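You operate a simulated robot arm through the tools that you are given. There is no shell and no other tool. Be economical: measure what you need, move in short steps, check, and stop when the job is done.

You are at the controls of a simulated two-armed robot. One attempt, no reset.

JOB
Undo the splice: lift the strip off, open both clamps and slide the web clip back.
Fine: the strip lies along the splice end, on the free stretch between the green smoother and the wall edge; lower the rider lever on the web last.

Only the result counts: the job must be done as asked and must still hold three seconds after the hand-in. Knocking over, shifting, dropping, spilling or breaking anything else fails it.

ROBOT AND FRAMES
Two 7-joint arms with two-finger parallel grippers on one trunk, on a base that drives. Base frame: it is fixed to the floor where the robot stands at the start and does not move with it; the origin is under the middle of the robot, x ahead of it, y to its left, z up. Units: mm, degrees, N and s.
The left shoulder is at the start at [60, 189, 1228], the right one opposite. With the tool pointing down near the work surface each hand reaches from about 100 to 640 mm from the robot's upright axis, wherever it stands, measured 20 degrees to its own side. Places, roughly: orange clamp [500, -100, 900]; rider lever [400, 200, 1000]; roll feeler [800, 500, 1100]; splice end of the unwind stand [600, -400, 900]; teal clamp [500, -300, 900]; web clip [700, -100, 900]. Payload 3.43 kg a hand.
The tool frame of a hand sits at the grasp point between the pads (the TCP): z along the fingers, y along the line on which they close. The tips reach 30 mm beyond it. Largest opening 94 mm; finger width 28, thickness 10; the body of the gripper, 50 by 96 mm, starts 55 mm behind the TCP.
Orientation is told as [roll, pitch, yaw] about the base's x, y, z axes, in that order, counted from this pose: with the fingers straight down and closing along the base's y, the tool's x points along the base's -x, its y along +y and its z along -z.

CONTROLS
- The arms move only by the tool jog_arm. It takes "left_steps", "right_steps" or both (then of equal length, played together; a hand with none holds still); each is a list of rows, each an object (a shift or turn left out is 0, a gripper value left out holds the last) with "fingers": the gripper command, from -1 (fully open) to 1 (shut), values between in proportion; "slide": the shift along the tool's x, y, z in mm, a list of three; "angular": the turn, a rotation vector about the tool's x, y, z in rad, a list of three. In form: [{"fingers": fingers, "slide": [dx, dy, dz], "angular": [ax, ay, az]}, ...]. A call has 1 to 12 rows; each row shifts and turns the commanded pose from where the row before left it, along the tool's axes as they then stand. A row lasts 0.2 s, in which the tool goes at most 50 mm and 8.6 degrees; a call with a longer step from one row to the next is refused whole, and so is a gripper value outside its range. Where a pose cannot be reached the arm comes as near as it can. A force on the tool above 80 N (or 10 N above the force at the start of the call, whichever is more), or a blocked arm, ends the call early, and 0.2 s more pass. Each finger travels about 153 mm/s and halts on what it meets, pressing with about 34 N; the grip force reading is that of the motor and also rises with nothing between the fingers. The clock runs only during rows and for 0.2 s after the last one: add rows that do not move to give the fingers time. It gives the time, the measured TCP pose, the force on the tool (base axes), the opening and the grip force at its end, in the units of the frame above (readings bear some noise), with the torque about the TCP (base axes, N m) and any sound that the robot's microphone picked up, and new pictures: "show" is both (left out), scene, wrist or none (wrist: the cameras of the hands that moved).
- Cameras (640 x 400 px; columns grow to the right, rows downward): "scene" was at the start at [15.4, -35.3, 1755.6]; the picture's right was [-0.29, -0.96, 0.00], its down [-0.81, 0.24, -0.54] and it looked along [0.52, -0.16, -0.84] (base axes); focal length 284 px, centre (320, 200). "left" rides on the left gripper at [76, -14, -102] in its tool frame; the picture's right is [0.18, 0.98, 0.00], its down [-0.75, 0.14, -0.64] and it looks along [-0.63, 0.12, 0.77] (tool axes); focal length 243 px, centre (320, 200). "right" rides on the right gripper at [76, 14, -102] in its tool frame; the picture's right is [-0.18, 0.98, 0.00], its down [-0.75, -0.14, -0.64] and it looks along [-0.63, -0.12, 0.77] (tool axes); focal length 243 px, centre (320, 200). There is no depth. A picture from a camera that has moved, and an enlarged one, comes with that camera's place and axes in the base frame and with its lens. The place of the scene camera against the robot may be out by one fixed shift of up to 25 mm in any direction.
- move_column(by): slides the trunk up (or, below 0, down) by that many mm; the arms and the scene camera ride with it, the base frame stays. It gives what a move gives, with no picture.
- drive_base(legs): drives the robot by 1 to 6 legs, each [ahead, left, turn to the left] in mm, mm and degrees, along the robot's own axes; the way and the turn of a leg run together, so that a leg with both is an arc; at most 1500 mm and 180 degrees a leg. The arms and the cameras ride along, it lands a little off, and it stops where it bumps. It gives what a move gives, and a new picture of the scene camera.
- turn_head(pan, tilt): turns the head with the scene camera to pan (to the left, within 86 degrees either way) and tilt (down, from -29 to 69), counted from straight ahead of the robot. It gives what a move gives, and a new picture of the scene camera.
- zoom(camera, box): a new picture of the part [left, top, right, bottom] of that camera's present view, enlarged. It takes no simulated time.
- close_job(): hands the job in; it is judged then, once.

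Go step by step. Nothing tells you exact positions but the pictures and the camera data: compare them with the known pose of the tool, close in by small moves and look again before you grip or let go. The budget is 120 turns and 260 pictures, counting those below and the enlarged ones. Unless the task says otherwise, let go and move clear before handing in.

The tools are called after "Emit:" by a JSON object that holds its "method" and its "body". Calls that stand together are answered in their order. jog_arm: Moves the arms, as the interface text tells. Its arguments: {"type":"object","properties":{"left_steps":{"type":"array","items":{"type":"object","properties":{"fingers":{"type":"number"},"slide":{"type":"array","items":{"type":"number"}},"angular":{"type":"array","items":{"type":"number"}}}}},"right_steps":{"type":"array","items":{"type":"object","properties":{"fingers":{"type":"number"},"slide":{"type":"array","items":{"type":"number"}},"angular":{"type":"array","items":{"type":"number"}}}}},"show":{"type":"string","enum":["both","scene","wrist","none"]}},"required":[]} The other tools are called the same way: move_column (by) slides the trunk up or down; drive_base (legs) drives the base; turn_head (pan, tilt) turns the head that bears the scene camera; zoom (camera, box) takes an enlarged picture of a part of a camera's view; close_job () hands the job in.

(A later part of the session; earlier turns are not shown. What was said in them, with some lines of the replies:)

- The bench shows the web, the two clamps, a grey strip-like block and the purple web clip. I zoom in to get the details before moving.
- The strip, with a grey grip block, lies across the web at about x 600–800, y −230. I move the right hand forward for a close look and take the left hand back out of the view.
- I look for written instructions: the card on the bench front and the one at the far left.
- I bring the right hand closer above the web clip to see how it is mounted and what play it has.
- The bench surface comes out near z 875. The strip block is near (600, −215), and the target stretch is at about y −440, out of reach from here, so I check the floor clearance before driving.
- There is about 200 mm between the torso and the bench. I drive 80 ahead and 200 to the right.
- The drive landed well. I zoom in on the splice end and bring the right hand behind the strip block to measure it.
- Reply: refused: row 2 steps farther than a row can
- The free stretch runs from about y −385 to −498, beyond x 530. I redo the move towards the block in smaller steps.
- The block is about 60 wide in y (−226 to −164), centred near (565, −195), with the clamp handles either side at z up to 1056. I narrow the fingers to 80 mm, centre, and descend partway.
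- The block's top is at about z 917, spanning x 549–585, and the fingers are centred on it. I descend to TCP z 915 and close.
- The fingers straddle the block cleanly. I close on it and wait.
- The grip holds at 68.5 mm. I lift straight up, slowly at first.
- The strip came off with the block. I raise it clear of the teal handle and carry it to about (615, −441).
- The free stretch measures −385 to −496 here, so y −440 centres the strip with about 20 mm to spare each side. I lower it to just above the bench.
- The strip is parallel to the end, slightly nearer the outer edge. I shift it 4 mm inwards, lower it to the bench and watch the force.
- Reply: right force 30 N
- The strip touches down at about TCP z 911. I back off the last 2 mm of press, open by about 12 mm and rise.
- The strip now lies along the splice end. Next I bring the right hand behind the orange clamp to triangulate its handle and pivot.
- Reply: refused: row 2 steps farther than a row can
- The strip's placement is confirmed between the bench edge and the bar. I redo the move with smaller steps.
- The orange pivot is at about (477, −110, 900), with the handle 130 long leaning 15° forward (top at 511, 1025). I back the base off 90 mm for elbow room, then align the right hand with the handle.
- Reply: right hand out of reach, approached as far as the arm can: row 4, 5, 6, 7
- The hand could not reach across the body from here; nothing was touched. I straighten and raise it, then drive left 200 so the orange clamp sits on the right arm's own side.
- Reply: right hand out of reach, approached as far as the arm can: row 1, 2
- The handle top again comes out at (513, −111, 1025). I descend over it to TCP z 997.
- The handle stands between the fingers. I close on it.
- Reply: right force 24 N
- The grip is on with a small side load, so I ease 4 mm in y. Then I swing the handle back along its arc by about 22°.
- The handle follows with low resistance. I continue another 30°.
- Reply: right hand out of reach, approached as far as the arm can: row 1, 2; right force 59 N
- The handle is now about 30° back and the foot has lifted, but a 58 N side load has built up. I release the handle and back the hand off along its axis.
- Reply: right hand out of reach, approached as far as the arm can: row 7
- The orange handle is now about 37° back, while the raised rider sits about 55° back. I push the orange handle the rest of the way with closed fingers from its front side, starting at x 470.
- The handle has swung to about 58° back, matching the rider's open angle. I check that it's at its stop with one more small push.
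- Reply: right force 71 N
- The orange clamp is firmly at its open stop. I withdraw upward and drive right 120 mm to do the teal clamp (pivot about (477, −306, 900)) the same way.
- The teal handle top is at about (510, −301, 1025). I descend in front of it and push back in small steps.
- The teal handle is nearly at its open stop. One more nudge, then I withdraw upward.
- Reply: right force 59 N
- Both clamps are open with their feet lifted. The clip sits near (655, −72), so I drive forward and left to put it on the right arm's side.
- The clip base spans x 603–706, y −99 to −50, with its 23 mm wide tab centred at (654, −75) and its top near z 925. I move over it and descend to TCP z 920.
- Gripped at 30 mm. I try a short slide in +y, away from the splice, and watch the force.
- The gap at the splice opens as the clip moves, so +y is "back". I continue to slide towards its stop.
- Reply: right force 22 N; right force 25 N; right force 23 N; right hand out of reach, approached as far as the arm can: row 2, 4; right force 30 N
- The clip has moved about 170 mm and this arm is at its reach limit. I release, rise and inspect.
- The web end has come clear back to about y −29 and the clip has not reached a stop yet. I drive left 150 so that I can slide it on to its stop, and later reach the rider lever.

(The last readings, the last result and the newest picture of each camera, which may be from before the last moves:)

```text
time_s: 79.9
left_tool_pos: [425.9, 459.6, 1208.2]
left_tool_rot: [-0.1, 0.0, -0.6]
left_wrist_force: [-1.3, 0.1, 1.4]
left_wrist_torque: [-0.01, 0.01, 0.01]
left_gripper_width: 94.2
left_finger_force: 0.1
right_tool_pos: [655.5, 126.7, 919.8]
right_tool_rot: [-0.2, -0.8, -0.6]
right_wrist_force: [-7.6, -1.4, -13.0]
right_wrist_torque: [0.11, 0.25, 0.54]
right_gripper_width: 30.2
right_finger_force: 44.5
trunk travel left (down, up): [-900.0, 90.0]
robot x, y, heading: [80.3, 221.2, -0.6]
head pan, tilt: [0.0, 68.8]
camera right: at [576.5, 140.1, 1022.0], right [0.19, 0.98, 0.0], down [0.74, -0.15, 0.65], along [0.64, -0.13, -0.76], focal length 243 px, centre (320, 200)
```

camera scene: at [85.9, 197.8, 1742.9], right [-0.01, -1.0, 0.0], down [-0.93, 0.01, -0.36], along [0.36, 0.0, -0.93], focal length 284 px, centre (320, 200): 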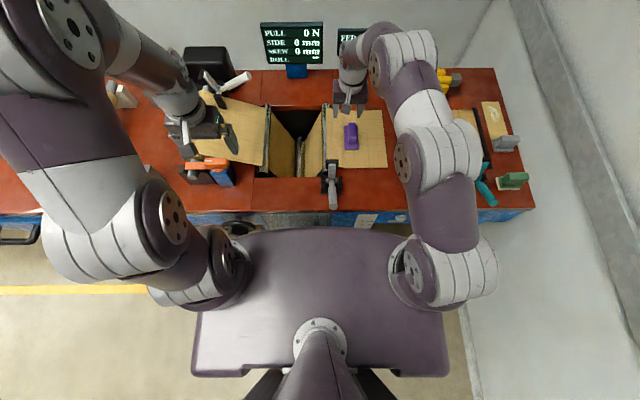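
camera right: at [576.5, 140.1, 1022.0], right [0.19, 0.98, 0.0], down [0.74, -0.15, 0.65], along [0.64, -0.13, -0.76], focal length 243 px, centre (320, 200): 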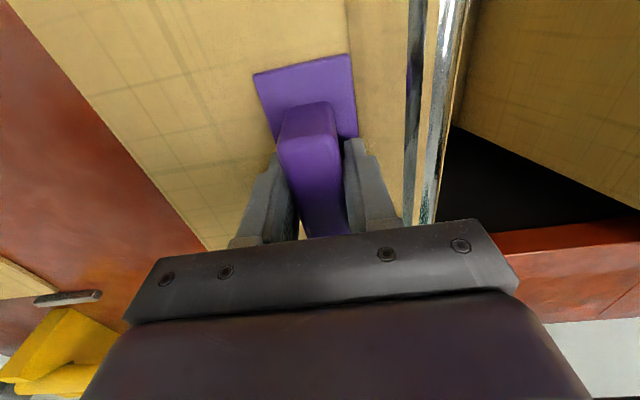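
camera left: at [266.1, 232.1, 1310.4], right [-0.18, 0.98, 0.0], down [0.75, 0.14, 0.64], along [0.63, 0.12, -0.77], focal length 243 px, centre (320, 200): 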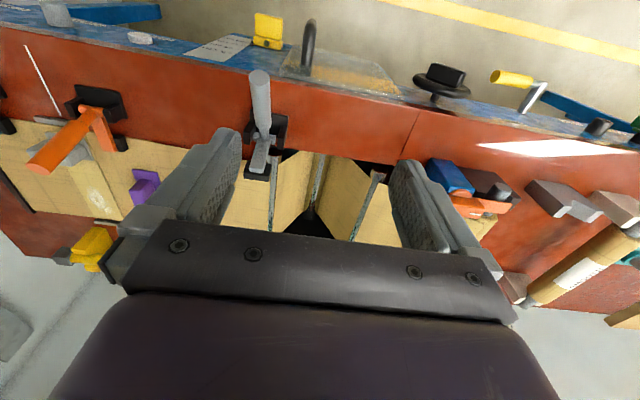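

Emit:
{"method": "jog_arm", "body": {"right_steps": [{}], "show": "scene"}}

Emit:
{"method": "zoom", "body": {"camera": "scene", "box": [250, 80, 410, 220]}}

Emit:
{"method": "zoom", "body": {"camera": "left", "box": [60, 40, 360, 260]}}

Emit:
{"method": "zoom", "body": {"camera": "right", "box": [240, 0, 540, 240]}}

```text
time_s: 80.3
left_tool_pos: [425.4, 458.5, 1208.8]
left_tool_rot: [0.0, 0.1, -0.7]
left_wrist_force: [0.1, -0.5, -0.2]
left_wrist_torque: [0.0, -0.04, 0.04]
left_gripper_width: 94.0
left_finger_force: 0.0
right_tool_pos: [655.4, 125.9, 919.7]
right_tool_rot: [-0.2, -0.9, -0.6]
right_wrist_force: [-10.1, -0.7, -14.3]
right_wrist_torque: [0.14, 0.09, 0.58]
right_gripper_width: 29.9
right_finger_force: 44.9
trunk travel left (down, up): [-900.0, 90.0]
robot x, y, heading: [81.5, 219.2, -0.5]
head pan, tilt: [0.0, 68.8]
camera scene: at [86.0, 200.5, 1742.8], right [-0.01, -1.0, 0.0], down [-0.93, 0.01, -0.36], along [0.36, 0.0, -0.93], focal length 284 px, centre (320, 200)
```

scene: 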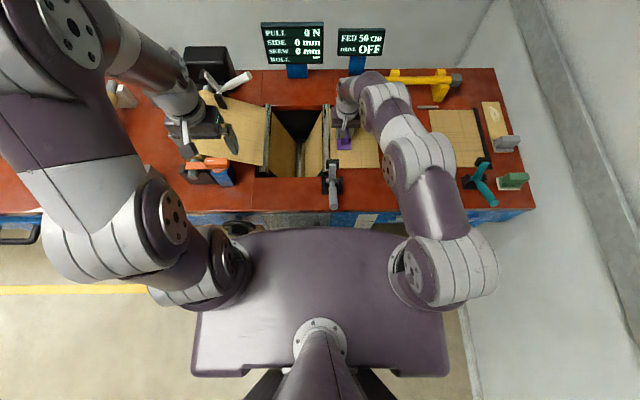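

```text
2.86 times, centred on (330, 150) of scene
camera zoom: at [86.0, 200.5, 1742.8], right [-0.01, -1.0, 0.0], down [-0.93, 0.01, -0.36], along [0.36, 0.0, -0.93], focal length 812 px, centre (291, 343)
```

zoom: 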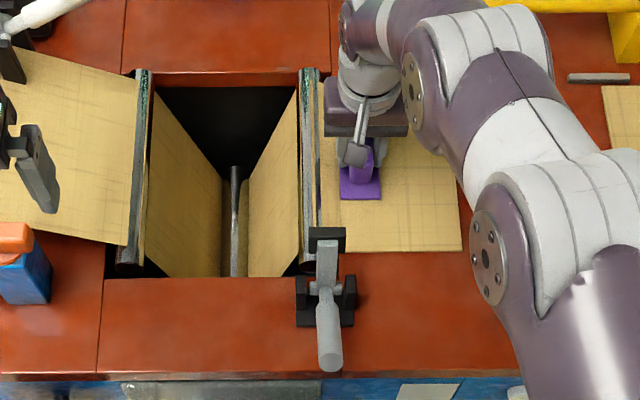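

```text
1.82 times, centred on (210, 150) of left
camera zoom: at [349.7, 445.7, 1310.3], right [-0.17, 0.98, 0.0], down [0.75, 0.13, 0.64], along [0.63, 0.11, -0.77], focal length 441 px, centre (520, 291)
```

zoom: 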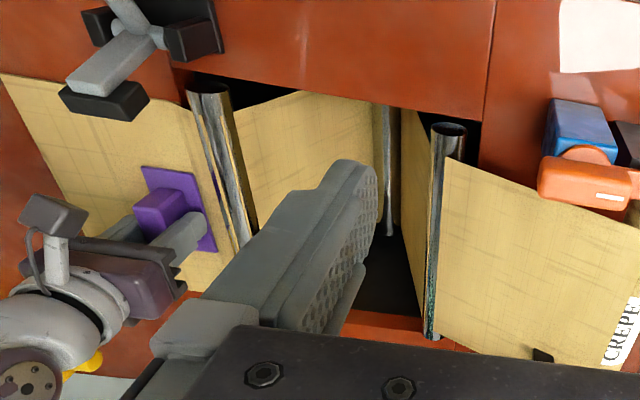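

```text
1.67 times, centred on (390, 120) of right
camera zoom: at [576.5, 140.1, 1022.0], right [0.19, 0.98, 0.0], down [0.74, -0.15, 0.65], along [0.64, -0.13, -0.76], focal length 404 px, centre (203, 333)
```

zoom: 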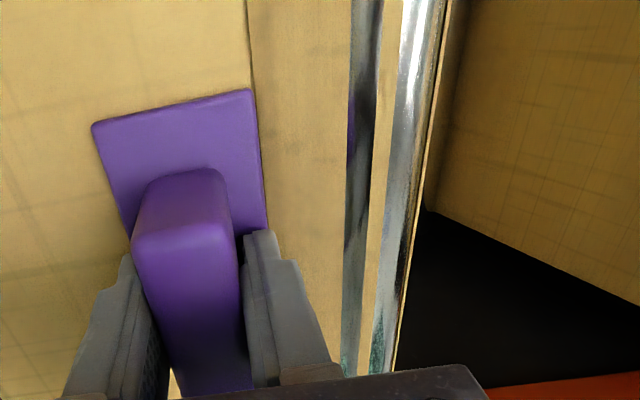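

No stop yet at y 126, and the clip base is nearing the roller. I push gently a few mm more to learn whether there is a stop.

Emit:
{"method": "jog_arm", "body": {"right_steps": [{"slide": [1, 3, 1]}, {"slide": [0, 3, 0]}, {"slide": [0, 3, 0]}, {}], "show": "wrist"}}

```text
time_s: 81.3
left_tool_pos: [426.1, 450.8, 1210.5]
left_tool_rot: [0.4, -0.1, -0.7]
left_wrist_force: [-0.1, 0.1, 1.0]
left_wrist_torque: [-0.03, 0.0, 0.01]
left_gripper_width: 94.1
left_finger_force: 0.1
right_tool_pos: [656.5, 125.9, 920.8]
right_tool_rot: [0.1, -1.0, -0.8]
right_wrist_force: [-2.4, -46.5, 2.5]
right_wrist_torque: [-0.01, 0.78, 0.61]
right_gripper_width: 30.4
right_finger_force: 44.9
trunk travel left (down, up): [-900.0, 90.0]
robot x, y, heading: [81.4, 216.7, -0.6]
head pan, tilt: [0.0, 68.8]
camera right: at [576.2, 140.8, 1021.9], right [0.2, 0.98, 0.0], down [0.74, -0.15, 0.66], along [0.64, -0.13, -0.75], focal length 243 px, centre (320, 200)
```

right: 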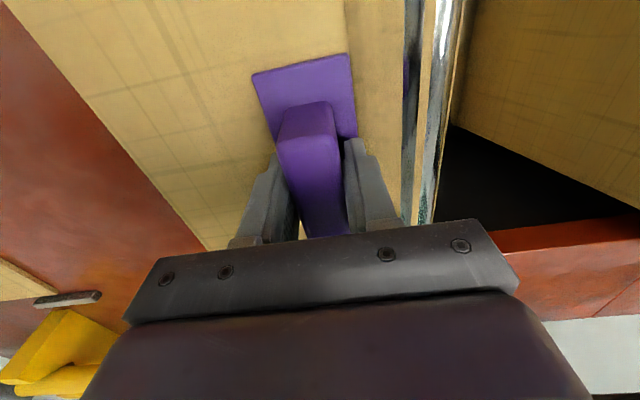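

That is the stop: 46 N with no movement, after exactly about 200 mm of travel. I relax the push, release and rise.

Emit:
{"method": "jog_arm", "body": {"right_steps": [{"slide": [0, -6, 0]}, {"fingers": 0}, {"fingers": -0.3}, {"slide": [0, 0, -20]}, {"slide": [0, 0, -40]}, {"slide": [0, 0, -40]}, {"slide": [0, 0, -40]}, {"slide": [0, 0, -40]}, {"slide": [40, 0, 0]}, {"slide": [40, 0, 0]}, {}]}}

Emit:
{"method": "zoom", "body": {"camera": "scene", "box": [250, 80, 410, 220]}}

Emit:
{"method": "zoom", "body": {"camera": "right", "box": [240, 0, 560, 220]}}

```text
time_s: 83.7
left_tool_pos: [427.3, 459.1, 1208.3]
left_tool_rot: [0.1, 0.0, -0.6]
left_wrist_force: [0.1, 0.2, -0.7]
left_wrist_torque: [-0.03, 0.01, -0.01]
left_gripper_width: 94.1
left_finger_force: 0.0
right_tool_pos: [574.0, 131.8, 1099.3]
right_tool_rot: [-0.1, -1.0, -0.5]
right_wrist_force: [1.6, 0.7, -0.3]
right_wrist_torque: [-0.01, 0.01, 0.0]
right_gripper_width: 61.1
right_finger_force: 0.1
trunk travel left (down, up): [-900.0, 90.0]
robot x, y, heading: [80.0, 217.3, -0.8]
head pan, tilt: [0.0, 68.8]
camera scene: at [87.1, 200.7, 1742.9], right [-0.01, -1.0, 0.0], down [-0.93, 0.01, -0.36], along [0.36, 0.0, -0.93], focal length 284 px, centre (320, 200)
camera right: at [494.9, 145.3, 1200.2], right [0.2, 0.98, 0.0], down [0.74, -0.15, 0.66], along [0.64, -0.13, -0.76], focal length 243 px, centre (320, 200)
```

scene: 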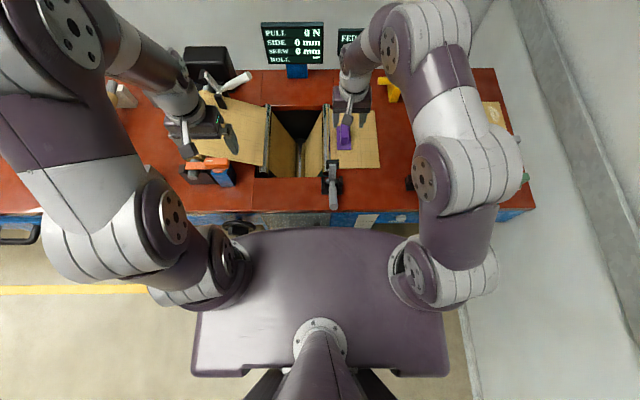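
right: 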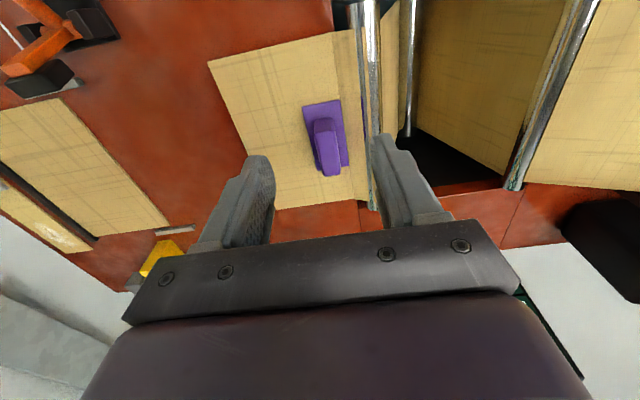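

```text
2.86 times, centred on (330, 150) of scene
camera zoom: at [87.1, 200.7, 1742.9], right [-0.01, -1.0, 0.0], down [-0.93, 0.01, -0.36], along [0.36, 0.0, -0.93], focal length 812 px, centre (291, 343)
```

zoom: 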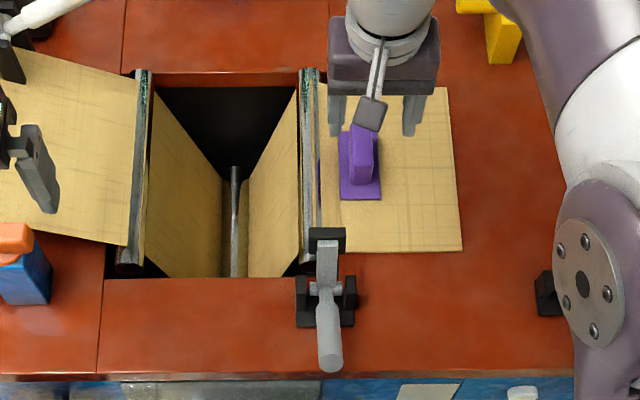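

```text
1.82 times, centred on (400, 110) of right
camera zoom: at [494.9, 145.3, 1200.2], right [0.2, 0.98, 0.0], down [0.74, -0.15, 0.66], along [0.64, -0.13, -0.76], focal length 441 px, centre (174, 364)
```

zoom: 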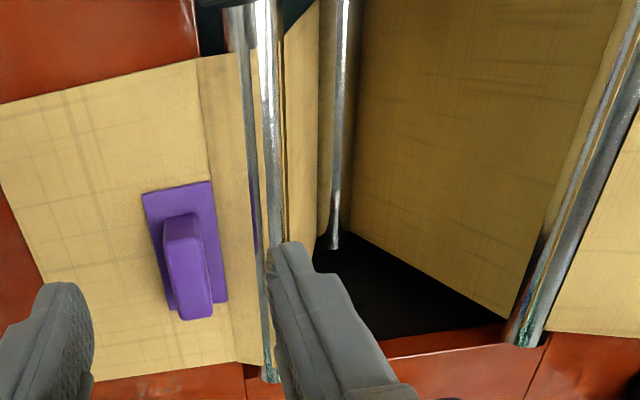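

The clip rests against its stop and the web lies flat. Now the rider: I move the right hand back over its handle, which leans about 60° towards the robot near y 172.

Emit:
{"method": "jog_arm", "body": {"right_steps": [{"slide": [40, 10, 0]}, {"slide": [40, 10, 0]}, {"slide": [40, 10, 0]}, {"slide": [40, 10, 0]}, {"slide": [14, 0, 0]}, {}]}}

Emit:
{"method": "zoom", "body": {"camera": "right", "box": [160, 0, 480, 240]}}

```text
time_s: 85.1
left_tool_pos: [425.1, 459.7, 1208.9]
left_tool_rot: [0.1, 0.0, -0.5]
left_wrist_force: [0.6, 0.8, 0.1]
left_wrist_torque: [0.01, -0.03, -0.02]
left_gripper_width: 94.0
left_finger_force: 0.1
right_tool_pos: [399.8, 172.6, 1095.2]
right_tool_rot: [-0.2, -1.0, -0.6]
right_wrist_force: [0.2, 0.2, 0.3]
right_wrist_torque: [-0.02, 0.01, -0.02]
right_gripper_width: 61.1
right_finger_force: 0.0
trunk travel left (down, up): [-900.0, 90.0]
robot x, y, heading: [81.5, 217.5, -0.8]
head pan, tilt: [0.0, 68.8]
camera scene: at [86.7, 200.9, 1742.9], right [-0.01, -1.0, 0.0], down [-0.93, 0.01, -0.36], along [0.36, 0.0, -0.93], focal length 284 px, centre (320, 200)
camera right: at [319.5, 186.6, 1197.4], right [0.2, 0.98, 0.0], down [0.74, -0.15, 0.66], along [0.64, -0.13, -0.76], focal length 243 px, centre (320, 200)
```

scene: 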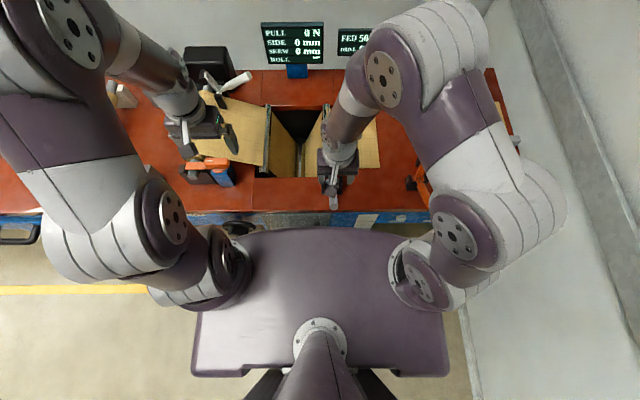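
right: 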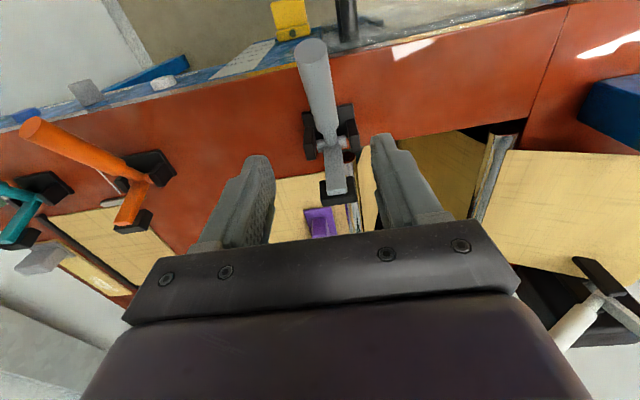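

```text
1.67 times, centred on (320, 120) of right
camera zoom: at [319.5, 186.6, 1197.4], right [0.2, 0.98, 0.0], down [0.74, -0.15, 0.66], along [0.64, -0.13, -0.76], focal length 404 px, centre (320, 333)
```

zoom: 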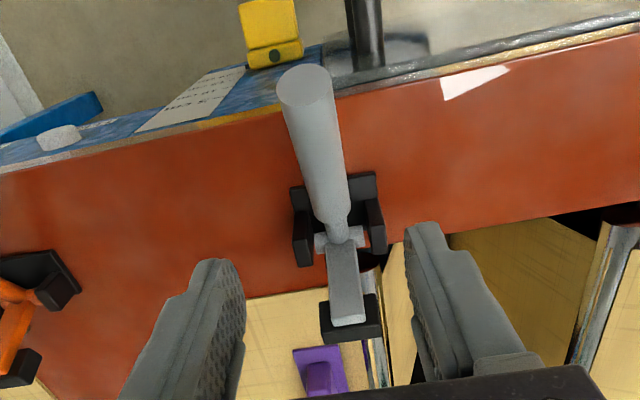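

The rider pivot is at (476, 170, 900) and its handle end at (357, 172, 965). I descend to grip the handle at (390, 171, 950).

Emit:
{"method": "jog_arm", "body": {"right_steps": [{"slide": [10, -1, 35]}, {"slide": [0, 0, 40]}, {"slide": [0, 0, 40]}, {"slide": [0, 0, 30]}, {}], "show": "wrist"}}

```text
time_s: 86.3
left_tool_pos: [426.0, 460.4, 1207.2]
left_tool_rot: [0.0, 0.0, -0.6]
left_wrist_force: [-0.1, 0.0, 0.1]
left_wrist_torque: [-0.01, -0.01, 0.02]
left_gripper_width: 94.1
left_finger_force: 0.1
right_tool_pos: [390.4, 169.1, 950.0]
right_tool_rot: [-0.2, -1.0, -0.5]
right_wrist_force: [-0.3, -0.4, -0.9]
right_wrist_torque: [0.0, -0.03, 0.03]
right_gripper_width: 61.1
right_finger_force: 0.0
trunk travel left (down, up): [-900.0, 90.0]
robot x, y, heading: [78.7, 221.8, -0.5]
head pan, tilt: [0.0, 68.8]
camera right: at [310.3, 184.6, 1051.1], right [0.19, 0.98, 0.0], down [0.74, -0.15, 0.66], along [0.64, -0.13, -0.75], focal length 243 px, centre (320, 200)
```

right: 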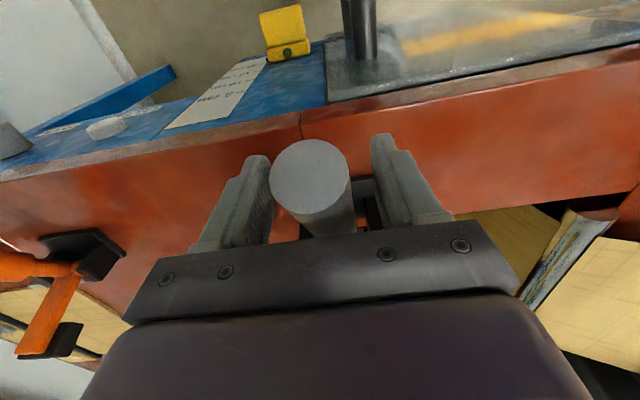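

Emit:
{"method": "jog_arm", "body": {"right_steps": [{"fingers": 0.1}, {"fingers": 0.6}, {"fingers": 1}, {}], "show": "none"}}

```text
time_s: 87.3
left_tool_pos: [425.2, 463.8, 1207.7]
left_tool_rot: [-0.3, -0.1, -0.5]
left_wrist_force: [0.1, -0.2, 0.0]
left_wrist_torque: [-0.02, 0.03, 0.0]
left_gripper_width: 94.2
left_finger_force: 0.1
right_tool_pos: [389.8, 173.4, 951.1]
right_tool_rot: [-0.2, -1.2, -0.5]
right_wrist_force: [-2.1, 20.6, -1.1]
right_wrist_torque: [0.15, 0.11, 0.96]
right_gripper_width: 29.2
right_finger_force: 45.3
trunk travel left (down, up): [-900.0, 90.0]
robot x, y, heading: [77.7, 218.1, -0.5]
head pan, tilt: [0.0, 68.8]
```

Emit:
{"method": "jog_arm", "body": {"right_steps": [{"slide": [0, 4, 0]}, {"slide": [-9.4, 0, -13.3]}, {"slide": [-11, 0, -11.2]}, {"slide": [-12.6, 0, -9.3]}, {"slide": [-13.9, 0, -7.3]}, {}]}}

```text
time_s: 88.7
left_tool_pos: [425.2, 460.1, 1209.2]
left_tool_rot: [0.0, -0.1, -0.5]
left_wrist_force: [0.0, 0.2, 0.3]
left_wrist_torque: [-0.03, 0.0, -0.01]
left_gripper_width: 94.1
left_finger_force: 0.0
right_tool_pos: [434.1, 173.7, 992.3]
right_tool_rot: [-0.2, -0.9, -0.7]
right_wrist_force: [-10.7, -1.1, -6.7]
right_wrist_torque: [-0.02, 0.89, -0.05]
right_gripper_width: 28.9
right_finger_force: 45.3
trunk travel left (down, up): [-900.0, 90.0]
robot x, y, heading: [82.6, 218.5, -0.5]
head pan, tilt: [0.0, 68.8]
camera scene: at [83.7, 200.5, 1742.9], right [-0.01, -1.0, 0.0], down [-0.93, 0.01, -0.36], along [0.36, 0.0, -0.93], focal length 284 px, centre (320, 200)
camera right: at [355.4, 187.9, 1094.1], right [0.2, 0.98, 0.0], down [0.74, -0.15, 0.66], along [0.64, -0.13, -0.75], focal length 243 px, centre (320, 200)
```

scene: 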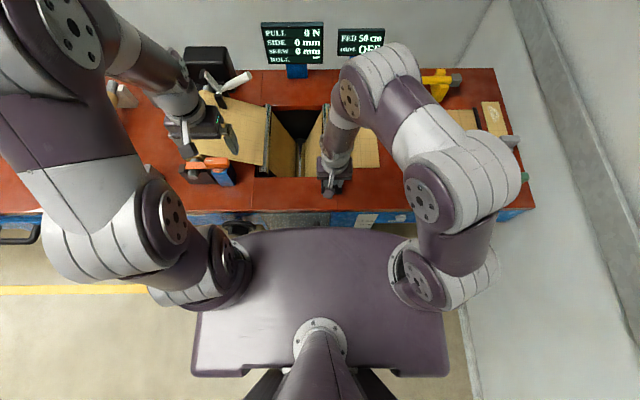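
right: 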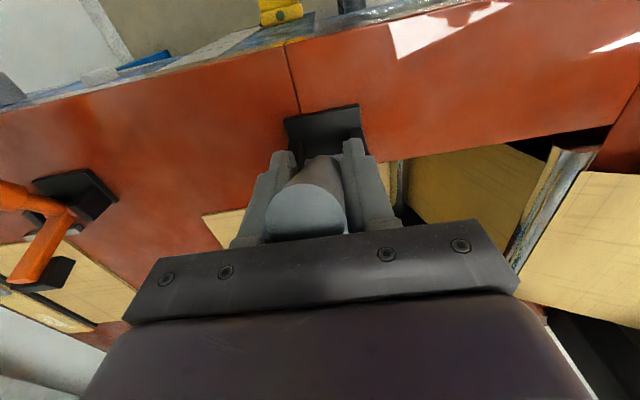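

It follows well. I carry on along the arc to the forward lean the closed clamps had.

Emit:
{"method": "jog_arm", "body": {"right_steps": [{"slide": [-14.9, 0, -4.9]}, {"slide": [-15.5, 0, -2.6]}, {"slide": [-15.7, 0, -0.2]}, {"slide": [-15.5, 0, 2.4]}, {}], "show": "wrist"}}

```text
time_s: 89.9
left_tool_pos: [425.9, 459.7, 1208.8]
left_tool_rot: [0.0, -0.2, -0.5]
left_wrist_force: [-0.2, -0.4, 0.1]
left_wrist_torque: [0.04, 0.0, 0.01]
left_gripper_width: 94.2
left_finger_force: 0.0
right_tool_pos: [499.6, 172.9, 1000.2]
right_tool_rot: [-0.2, -1.2, -0.7]
right_wrist_force: [0.5, 0.1, 1.3]
right_wrist_torque: [-0.03, 0.05, 0.01]
right_gripper_width: 0.0
right_finger_force: 32.8
trunk travel left (down, up): [-900.0, 90.0]
robot x, y, heading: [81.5, 212.4, -0.4]
head pan, tilt: [0.0, 68.8]
camera right: at [419.8, 188.3, 1101.2], right [0.19, 0.98, 0.0], down [0.74, -0.15, 0.66], along [0.65, -0.13, -0.75], focal length 243 px, centre (320, 200)
```

right: 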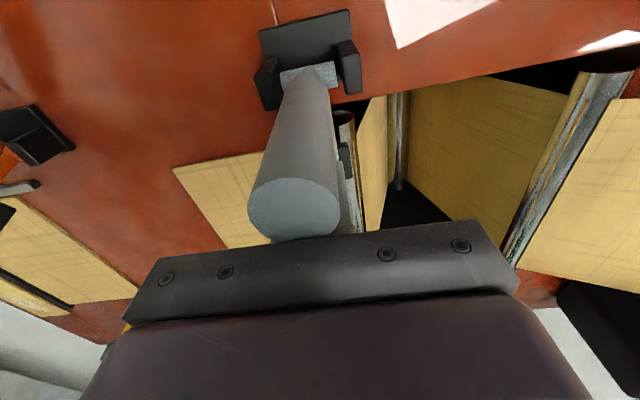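

The handle slipped out upright (about 0°), with the closed fingers now just in front of it. I raise the hand, go behind the handle and push it forward to close.

Emit:
{"method": "jog_arm", "body": {"right_steps": [{"slide": [-6, 0, 0]}, {"slide": [0, 0, -40]}, {"slide": [0, 0, -45]}, {"slide": [40, 0, -5]}, {"slide": [40, 0, 0]}, {}]}}

Emit:
{"method": "zoom", "body": {"camera": "right", "box": [200, 0, 440, 180]}}

```text
time_s: 91.3
left_tool_pos: [426.9, 459.8, 1207.4]
left_tool_rot: [0.1, 0.0, -0.6]
left_wrist_force: [0.9, 0.7, -0.5]
left_wrist_torque: [-0.02, 0.06, -0.02]
left_gripper_width: 93.9
left_finger_force: 0.0
right_tool_pos: [423.8, 176.2, 1087.2]
right_tool_rot: [-0.2, -1.0, -0.7]
right_wrist_force: [-0.4, 0.3, 0.1]
right_wrist_torque: [0.0, 0.01, -0.04]
right_gripper_width: 0.0
right_finger_force: 32.8
trunk travel left (down, up): [-900.0, 90.0]
robot x, y, heading: [82.6, 215.0, -0.6]
head pan, tilt: [0.0, 68.8]
camera scene: at [86.7, 201.1, 1742.9], right [-0.01, -1.0, 0.0], down [-0.93, 0.01, -0.36], along [0.36, 0.0, -0.93], focal length 284 px, centre (320, 200)
camera right: at [345.2, 189.7, 1188.5], right [0.2, 0.98, 0.0], down [0.74, -0.15, 0.66], along [0.64, -0.13, -0.76], focal length 243 px, centre (320, 200)
```

scene: 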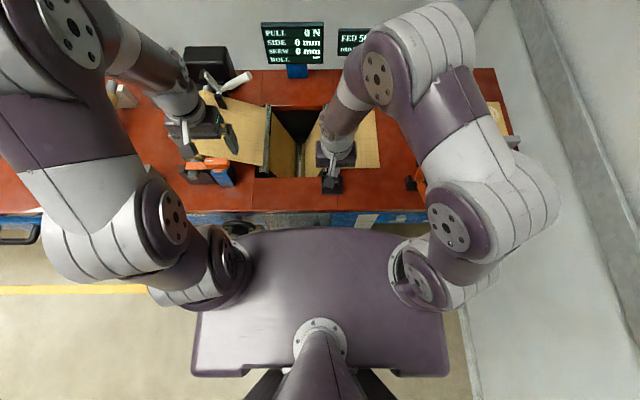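
right: 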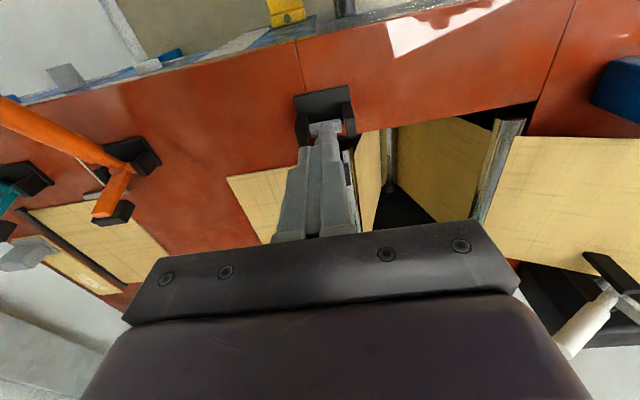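

```text
2.22 times, centred on (320, 90) of right
camera zoom: at [345.2, 189.7, 1188.5], right [0.2, 0.98, 0.0], down [0.74, -0.15, 0.66], along [0.64, -0.13, -0.76], focal length 539 px, centre (320, 444)
```

zoom: 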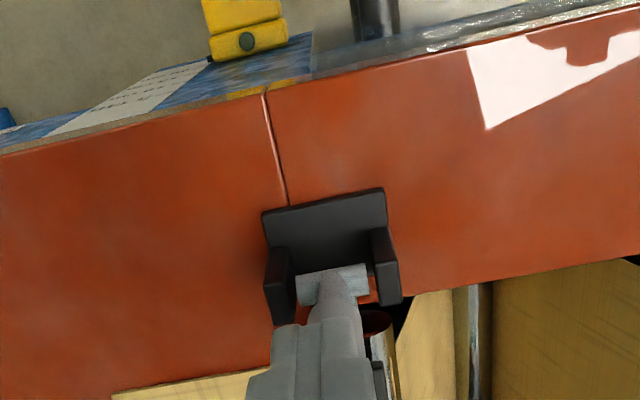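

Emit:
{"method": "jog_arm", "body": {"right_steps": [{"slide": [0, -4, 38]}, {"slide": [0, 0, 38]}, {"slide": [-10, 0, 0]}, {"slide": [-10, 0, 0]}, {"slide": [-10, 0, 0]}, {"slide": [-10, 0, 0]}, {"slide": [-5, 0, 0]}, {}], "show": "wrist"}}

```text
time_s: 93.1
left_tool_pos: [417.8, 459.9, 1209.7]
left_tool_rot: [0.0, -0.4, -0.5]
left_wrist_force: [0.3, 1.1, -1.1]
left_wrist_torque: [-0.02, 0.01, 0.02]
left_gripper_width: 94.0
left_finger_force: 0.1
right_tool_pos: [454.4, 167.6, 1010.9]
right_tool_rot: [-0.8, -0.4, -0.6]
right_wrist_force: [-50.6, 2.1, -9.3]
right_wrist_torque: [0.02, 1.64, 0.34]
right_gripper_width: 0.2
right_finger_force: 32.8
trunk travel left (down, up): [-900.0, 90.0]
robot x, y, heading: [81.9, 217.0, -0.9]
head pan, tilt: [0.0, 68.8]
camera right: at [377.9, 182.9, 1114.2], right [0.19, 0.98, -0.01], down [0.75, -0.14, 0.65], along [0.63, -0.13, -0.76], focal length 243 px, centre (320, 200)
```

right: 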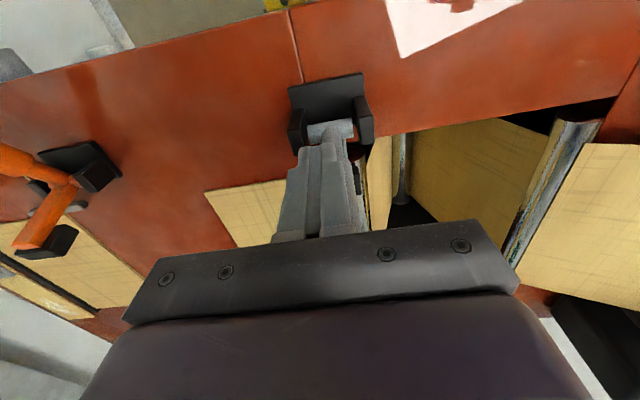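

The handle resists at about 3° forward lean (50 N). I back off to see whether the rider's foot is down on the web.

Emit:
{"method": "jog_arm", "body": {"right_steps": [{"slide": [20, 0, 0]}, {"slide": [0, 0, -40]}, {"slide": [0, 0, -40]}, {"slide": [0, -45, 0]}, {"slide": [0, -45, 0]}, {"slide": [0, -45, 0]}, {"slide": [0, -30, 0]}, {}]}}

Emit:
{"method": "zoom", "body": {"camera": "scene", "box": [270, 90, 400, 230]}}

Emit:
{"method": "zoom", "body": {"camera": "right", "box": [380, 0, 640, 200]}}

Emit:
{"method": "zoom", "body": {"camera": "left", "box": [0, 0, 260, 200]}}

```text
time_s: 94.9
left_tool_pos: [425.3, 461.0, 1207.6]
left_tool_rot: [0.0, 0.0, -0.6]
left_wrist_force: [-0.7, -0.6, -0.6]
left_wrist_torque: [-0.03, 0.04, 0.0]
left_gripper_width: 93.9
left_finger_force: 0.0
right_tool_pos: [444.8, 6.3, 1092.5]
right_tool_rot: [-0.3, -1.1, -0.6]
right_wrist_force: [0.7, 0.3, 0.3]
right_wrist_torque: [-0.05, 0.01, -0.05]
right_gripper_width: 0.0
right_finger_force: 32.7
trunk travel left (down, up): [-900.0, 90.0]
robot x, y, heading: [81.0, 214.7, -0.5]
head pan, tilt: [0.0, 68.8]
camera scene: at [85.3, 202.3, 1742.9], right [-0.01, -1.0, 0.0], down [-0.93, 0.01, -0.36], along [0.36, 0.0, -0.93], focal length 284 px, centre (320, 200)
camera right: at [364.7, 20.9, 1194.7], right [0.19, 0.98, 0.0], down [0.74, -0.15, 0.66], along [0.64, -0.13, -0.75], focal length 243 px, centre (320, 200)
```

scene: 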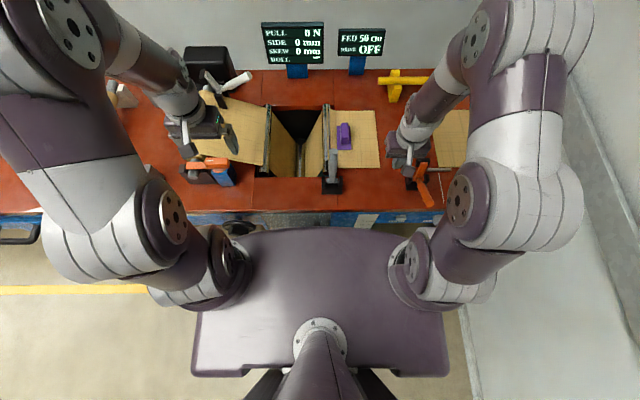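
right: 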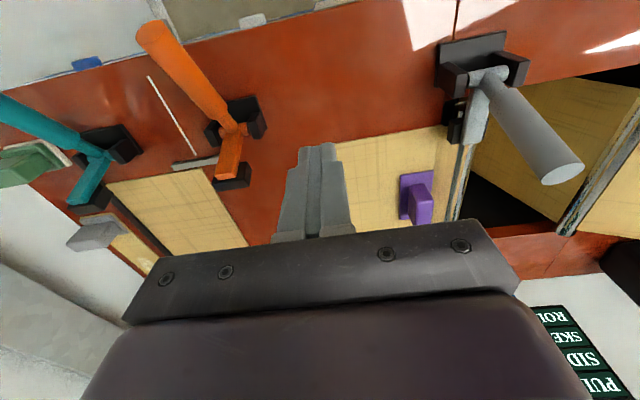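

```text
2.86 times, centred on (335, 160) of scene
camera zoom: at [85.3, 202.3, 1742.9], right [-0.01, -1.0, 0.0], down [-0.93, 0.01, -0.36], along [0.36, 0.0, -0.93], focal length 812 px, centre (277, 314)
```

zoom: 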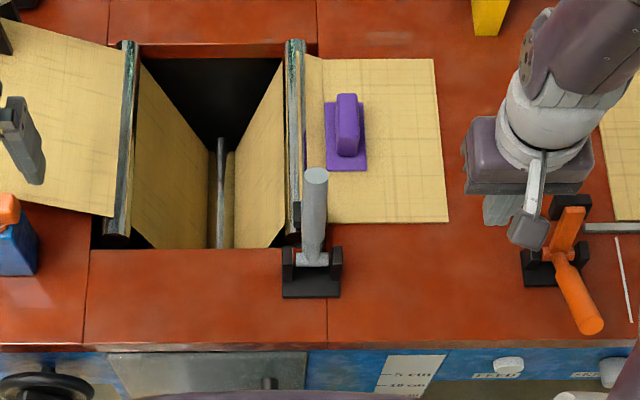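

```text
2.00 times, centred on (510, 100) of right
camera zoom: at [364.7, 20.9, 1194.7], right [0.19, 0.98, 0.0], down [0.74, -0.15, 0.66], along [0.64, -0.13, -0.75], focal length 485 px, centre (-60, 400)
```

zoom: 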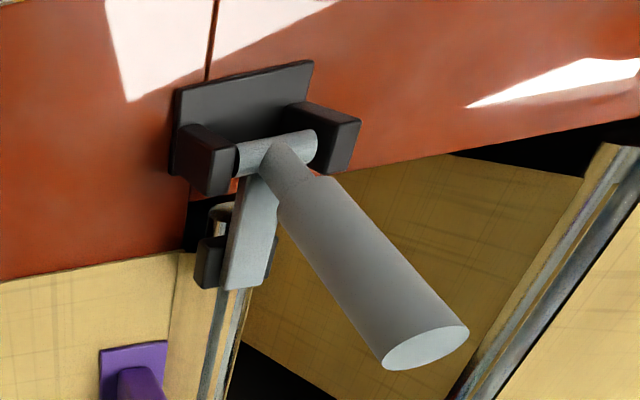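

```text
2.00 times, centred on (130, 100) of left
camera zoom: at [349.3, 446.9, 1310.3], right [-0.17, 0.98, 0.0], down [0.75, 0.13, 0.64], along [0.63, 0.11, -0.77], focal length 485 px, centre (700, 400)
```

zoom: 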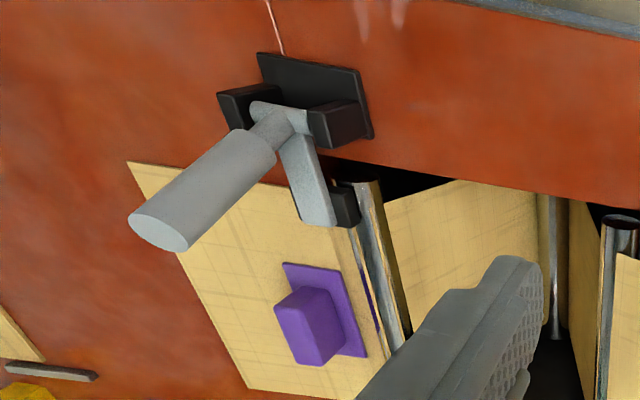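

Emit:
{"method": "zoom", "body": {"camera": "left", "box": [110, 60, 210, 130]}}

Emit:
{"method": "zoom", "body": {"camera": "right", "box": [430, 70, 530, 160]}}

Emit:
{"method": "zoom", "body": {"camera": "scene", "box": [250, 20, 400, 70]}}

```text
5.71 times, centred on (160, 95) of left
camera zoom: at [349.3, 446.9, 1310.3], right [-0.17, 0.98, 0.0], down [0.75, 0.13, 0.64], along [0.63, 0.11, -0.77], focal length 1386 px, centre (1234, 800)
```

zoom: 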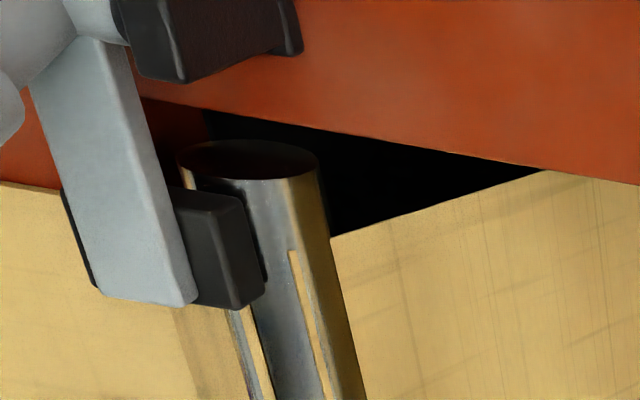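

```text
4.44 times, centred on (480, 115) of right
camera zoom: at [364.7, 20.9, 1194.7], right [0.19, 0.98, 0.0], down [0.74, -0.15, 0.66], along [0.64, -0.13, -0.75], focal length 1078 px, centre (-391, 578)
```

zoom: 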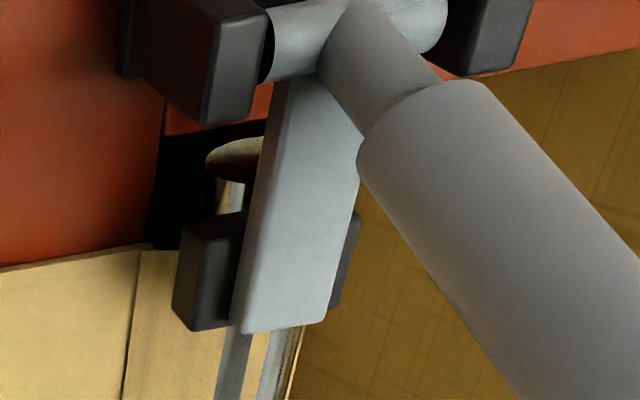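

```text
4.27 times, centred on (325, 45) of scene
camera zoom: at [85.3, 202.3, 1742.9], right [-0.01, -1.0, 0.0], down [-0.93, 0.01, -0.36], along [0.36, 0.0, -0.93], focal length 1213 px, centre (299, 861)
```

zoom: 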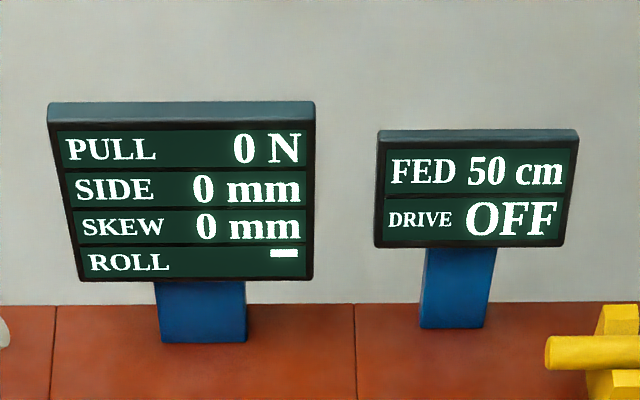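

The rider pad now rests on the web at the roller, and the handle leans about 8° forward. I give the handle one more firm push, higher up, to be sure it is fully down.

Emit:
{"method": "jog_arm", "body": {"right_steps": [{"slide": [15, 40, 0]}, {"slide": [0, 40, 0]}, {"slide": [0, 40, 0]}, {"slide": [0, 42, 0]}, {"slide": [0, 0, 30]}, {"slide": [0, 0, 20]}, {"slide": [-15, 0, 0]}, {"slide": [-15, 0, 0]}, {"slide": [-10, 0, 0]}, {"slide": [-8, 0, 0]}, {}], "show": "wrist"}}

```text
time_s: 97.3
left_tool_pos: [416.3, 462.5, 1210.7]
left_tool_rot: [-0.1, -0.4, -0.6]
left_wrist_force: [-0.2, 0.5, 0.1]
left_wrist_torque: [-0.04, 0.02, 0.01]
left_gripper_width: 94.2
left_finger_force: 0.0
right_tool_pos: [463.8, 165.5, 1040.7]
right_tool_rot: [-1.0, 0.0, -0.6]
right_wrist_force: [-60.9, 17.3, -26.1]
right_wrist_torque: [0.31, 2.21, 0.66]
right_gripper_width: 0.0
right_finger_force: 33.1
trunk travel left (down, up): [-900.0, 90.0]
robot x, y, heading: [82.8, 212.3, -0.6]
head pan, tilt: [0.0, 68.8]
camera right: at [387.0, 181.3, 1143.5], right [0.19, 0.98, -0.02], down [0.75, -0.14, 0.64], along [0.63, -0.14, -0.76], focal length 243 px, centre (320, 200)
```

right: 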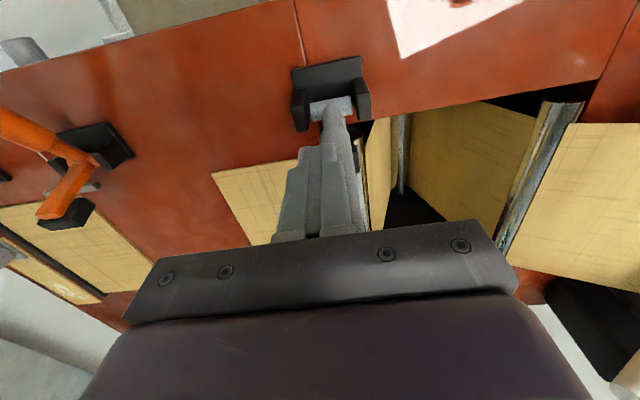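

It is firmly down: 61 N with no movement. I withdraw the hand clear and check everything once more.

Emit:
{"method": "jog_arm", "body": {"right_steps": [{"slide": [20, 0, 0]}, {"slide": [10, 0, -40]}, {"slide": [0, 0, -45]}, {"slide": [0, -45, -10]}, {"slide": [0, -45, 0]}, {"slide": [0, -45, 0]}, {"slide": [0, -45, 0]}, {"slide": [0, -45, 0]}, {}, {}]}}

Emit:
{"method": "zoom", "body": {"camera": "scene", "box": [250, 20, 550, 230]}}

Emit:
{"method": "zoom", "body": {"camera": "right", "box": [0, 0, 640, 260]}}

```text
time_s: 99.5
left_tool_pos: [426.3, 460.0, 1208.7]
left_tool_rot: [0.0, 0.0, -0.7]
left_wrist_force: [0.0, 0.2, 0.3]
left_wrist_torque: [0.02, 0.0, 0.02]
left_gripper_width: 93.8
left_finger_force: 0.1
right_tool_pos: [447.9, -56.9, 1136.5]
right_tool_rot: [-0.2, -1.0, -0.6]
right_wrist_force: [-0.6, 0.5, 0.3]
right_wrist_torque: [-0.02, 0.0, 0.01]
right_gripper_width: 0.0
right_finger_force: 33.2
trunk travel left (down, up): [-900.0, 90.0]
robot x, y, heading: [82.7, 217.6, -0.5]
head pan, tilt: [0.0, 68.8]
camera scene: at [86.2, 201.1, 1742.9], right [-0.01, -1.0, 0.0], down [-0.93, 0.01, -0.36], along [0.36, 0.0, -0.93], focal length 284 px, centre (320, 200)
camera right: at [368.2, -42.6, 1237.7], right [0.19, 0.98, 0.0], down [0.74, -0.15, 0.66], along [0.64, -0.13, -0.75], focal length 243 px, centre (320, 200)
```

scene: 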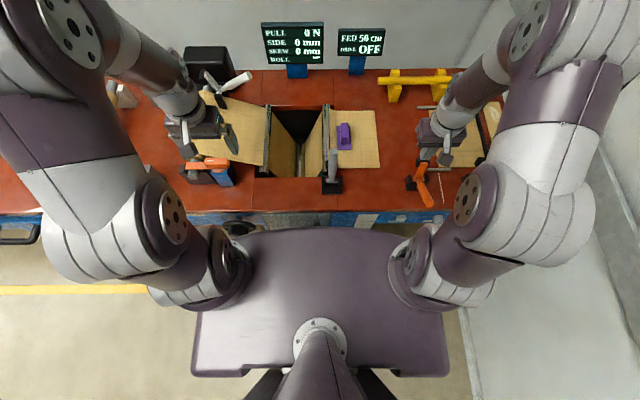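
right: 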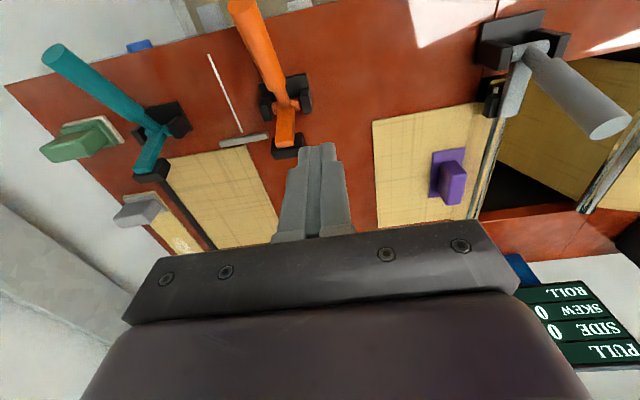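

```text
1.90 times, centred on (400, 125) of scene
camera zoom: at [86.2, 201.1, 1742.9], right [-0.01, -1.0, 0.0], down [-0.93, 0.01, -0.36], along [0.36, 0.0, -0.93], focal length 542 px, centre (168, 343)
```

zoom: 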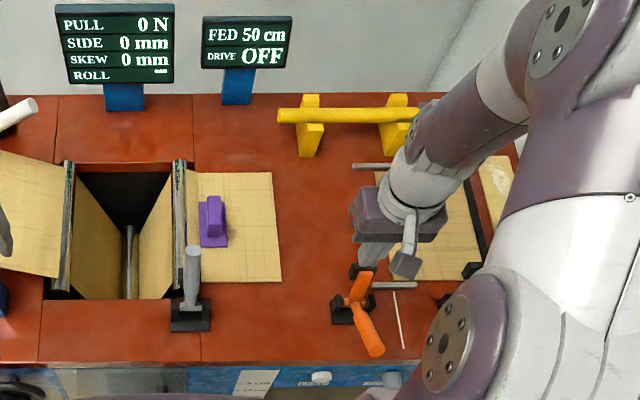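

```text
1.00 times, centred on (320, 130) of right (not enlarged: the box is as wide or as high as the picture)
camera zoom: at [368.2, -42.6, 1237.7], right [0.19, 0.98, 0.0], down [0.74, -0.15, 0.66], along [0.64, -0.13, -0.75], focal length 243 px, centre (320, 270)
```

zoom: 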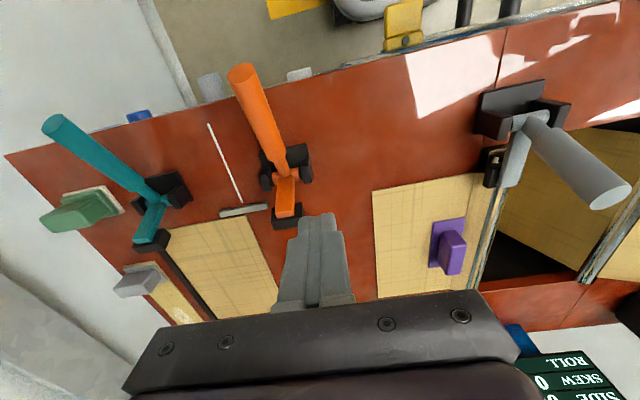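

The strip lies at the splice end, both clamps are open, the clip is at its back stop and the rider is down. Both hands are clear, so I hand in.

Emit:
{"method": "close_job", "body": {}}

```text
The job is handed in.
```

The splice is undone and the job is handed in; I have no verdict back on the result.

- **Strip:** it lies parallel to the splice end, between the green smoother and the wall edge, about 20 mm clear on each side.
- **Clamps:** orange and teal are both pushed back to their open stops, with the feet lifted off the web.
- **Web clip:** it slid back about 200 mm until it hit a hard stop. The job didn't say how far, so I took that stop as "back".
- **Rider lever:** lowered last. It held still under a 61 N push, but its handle leans about 5° less far forward than the clamps did when closed. The foot appears to rest on the web where it passes over the roller.
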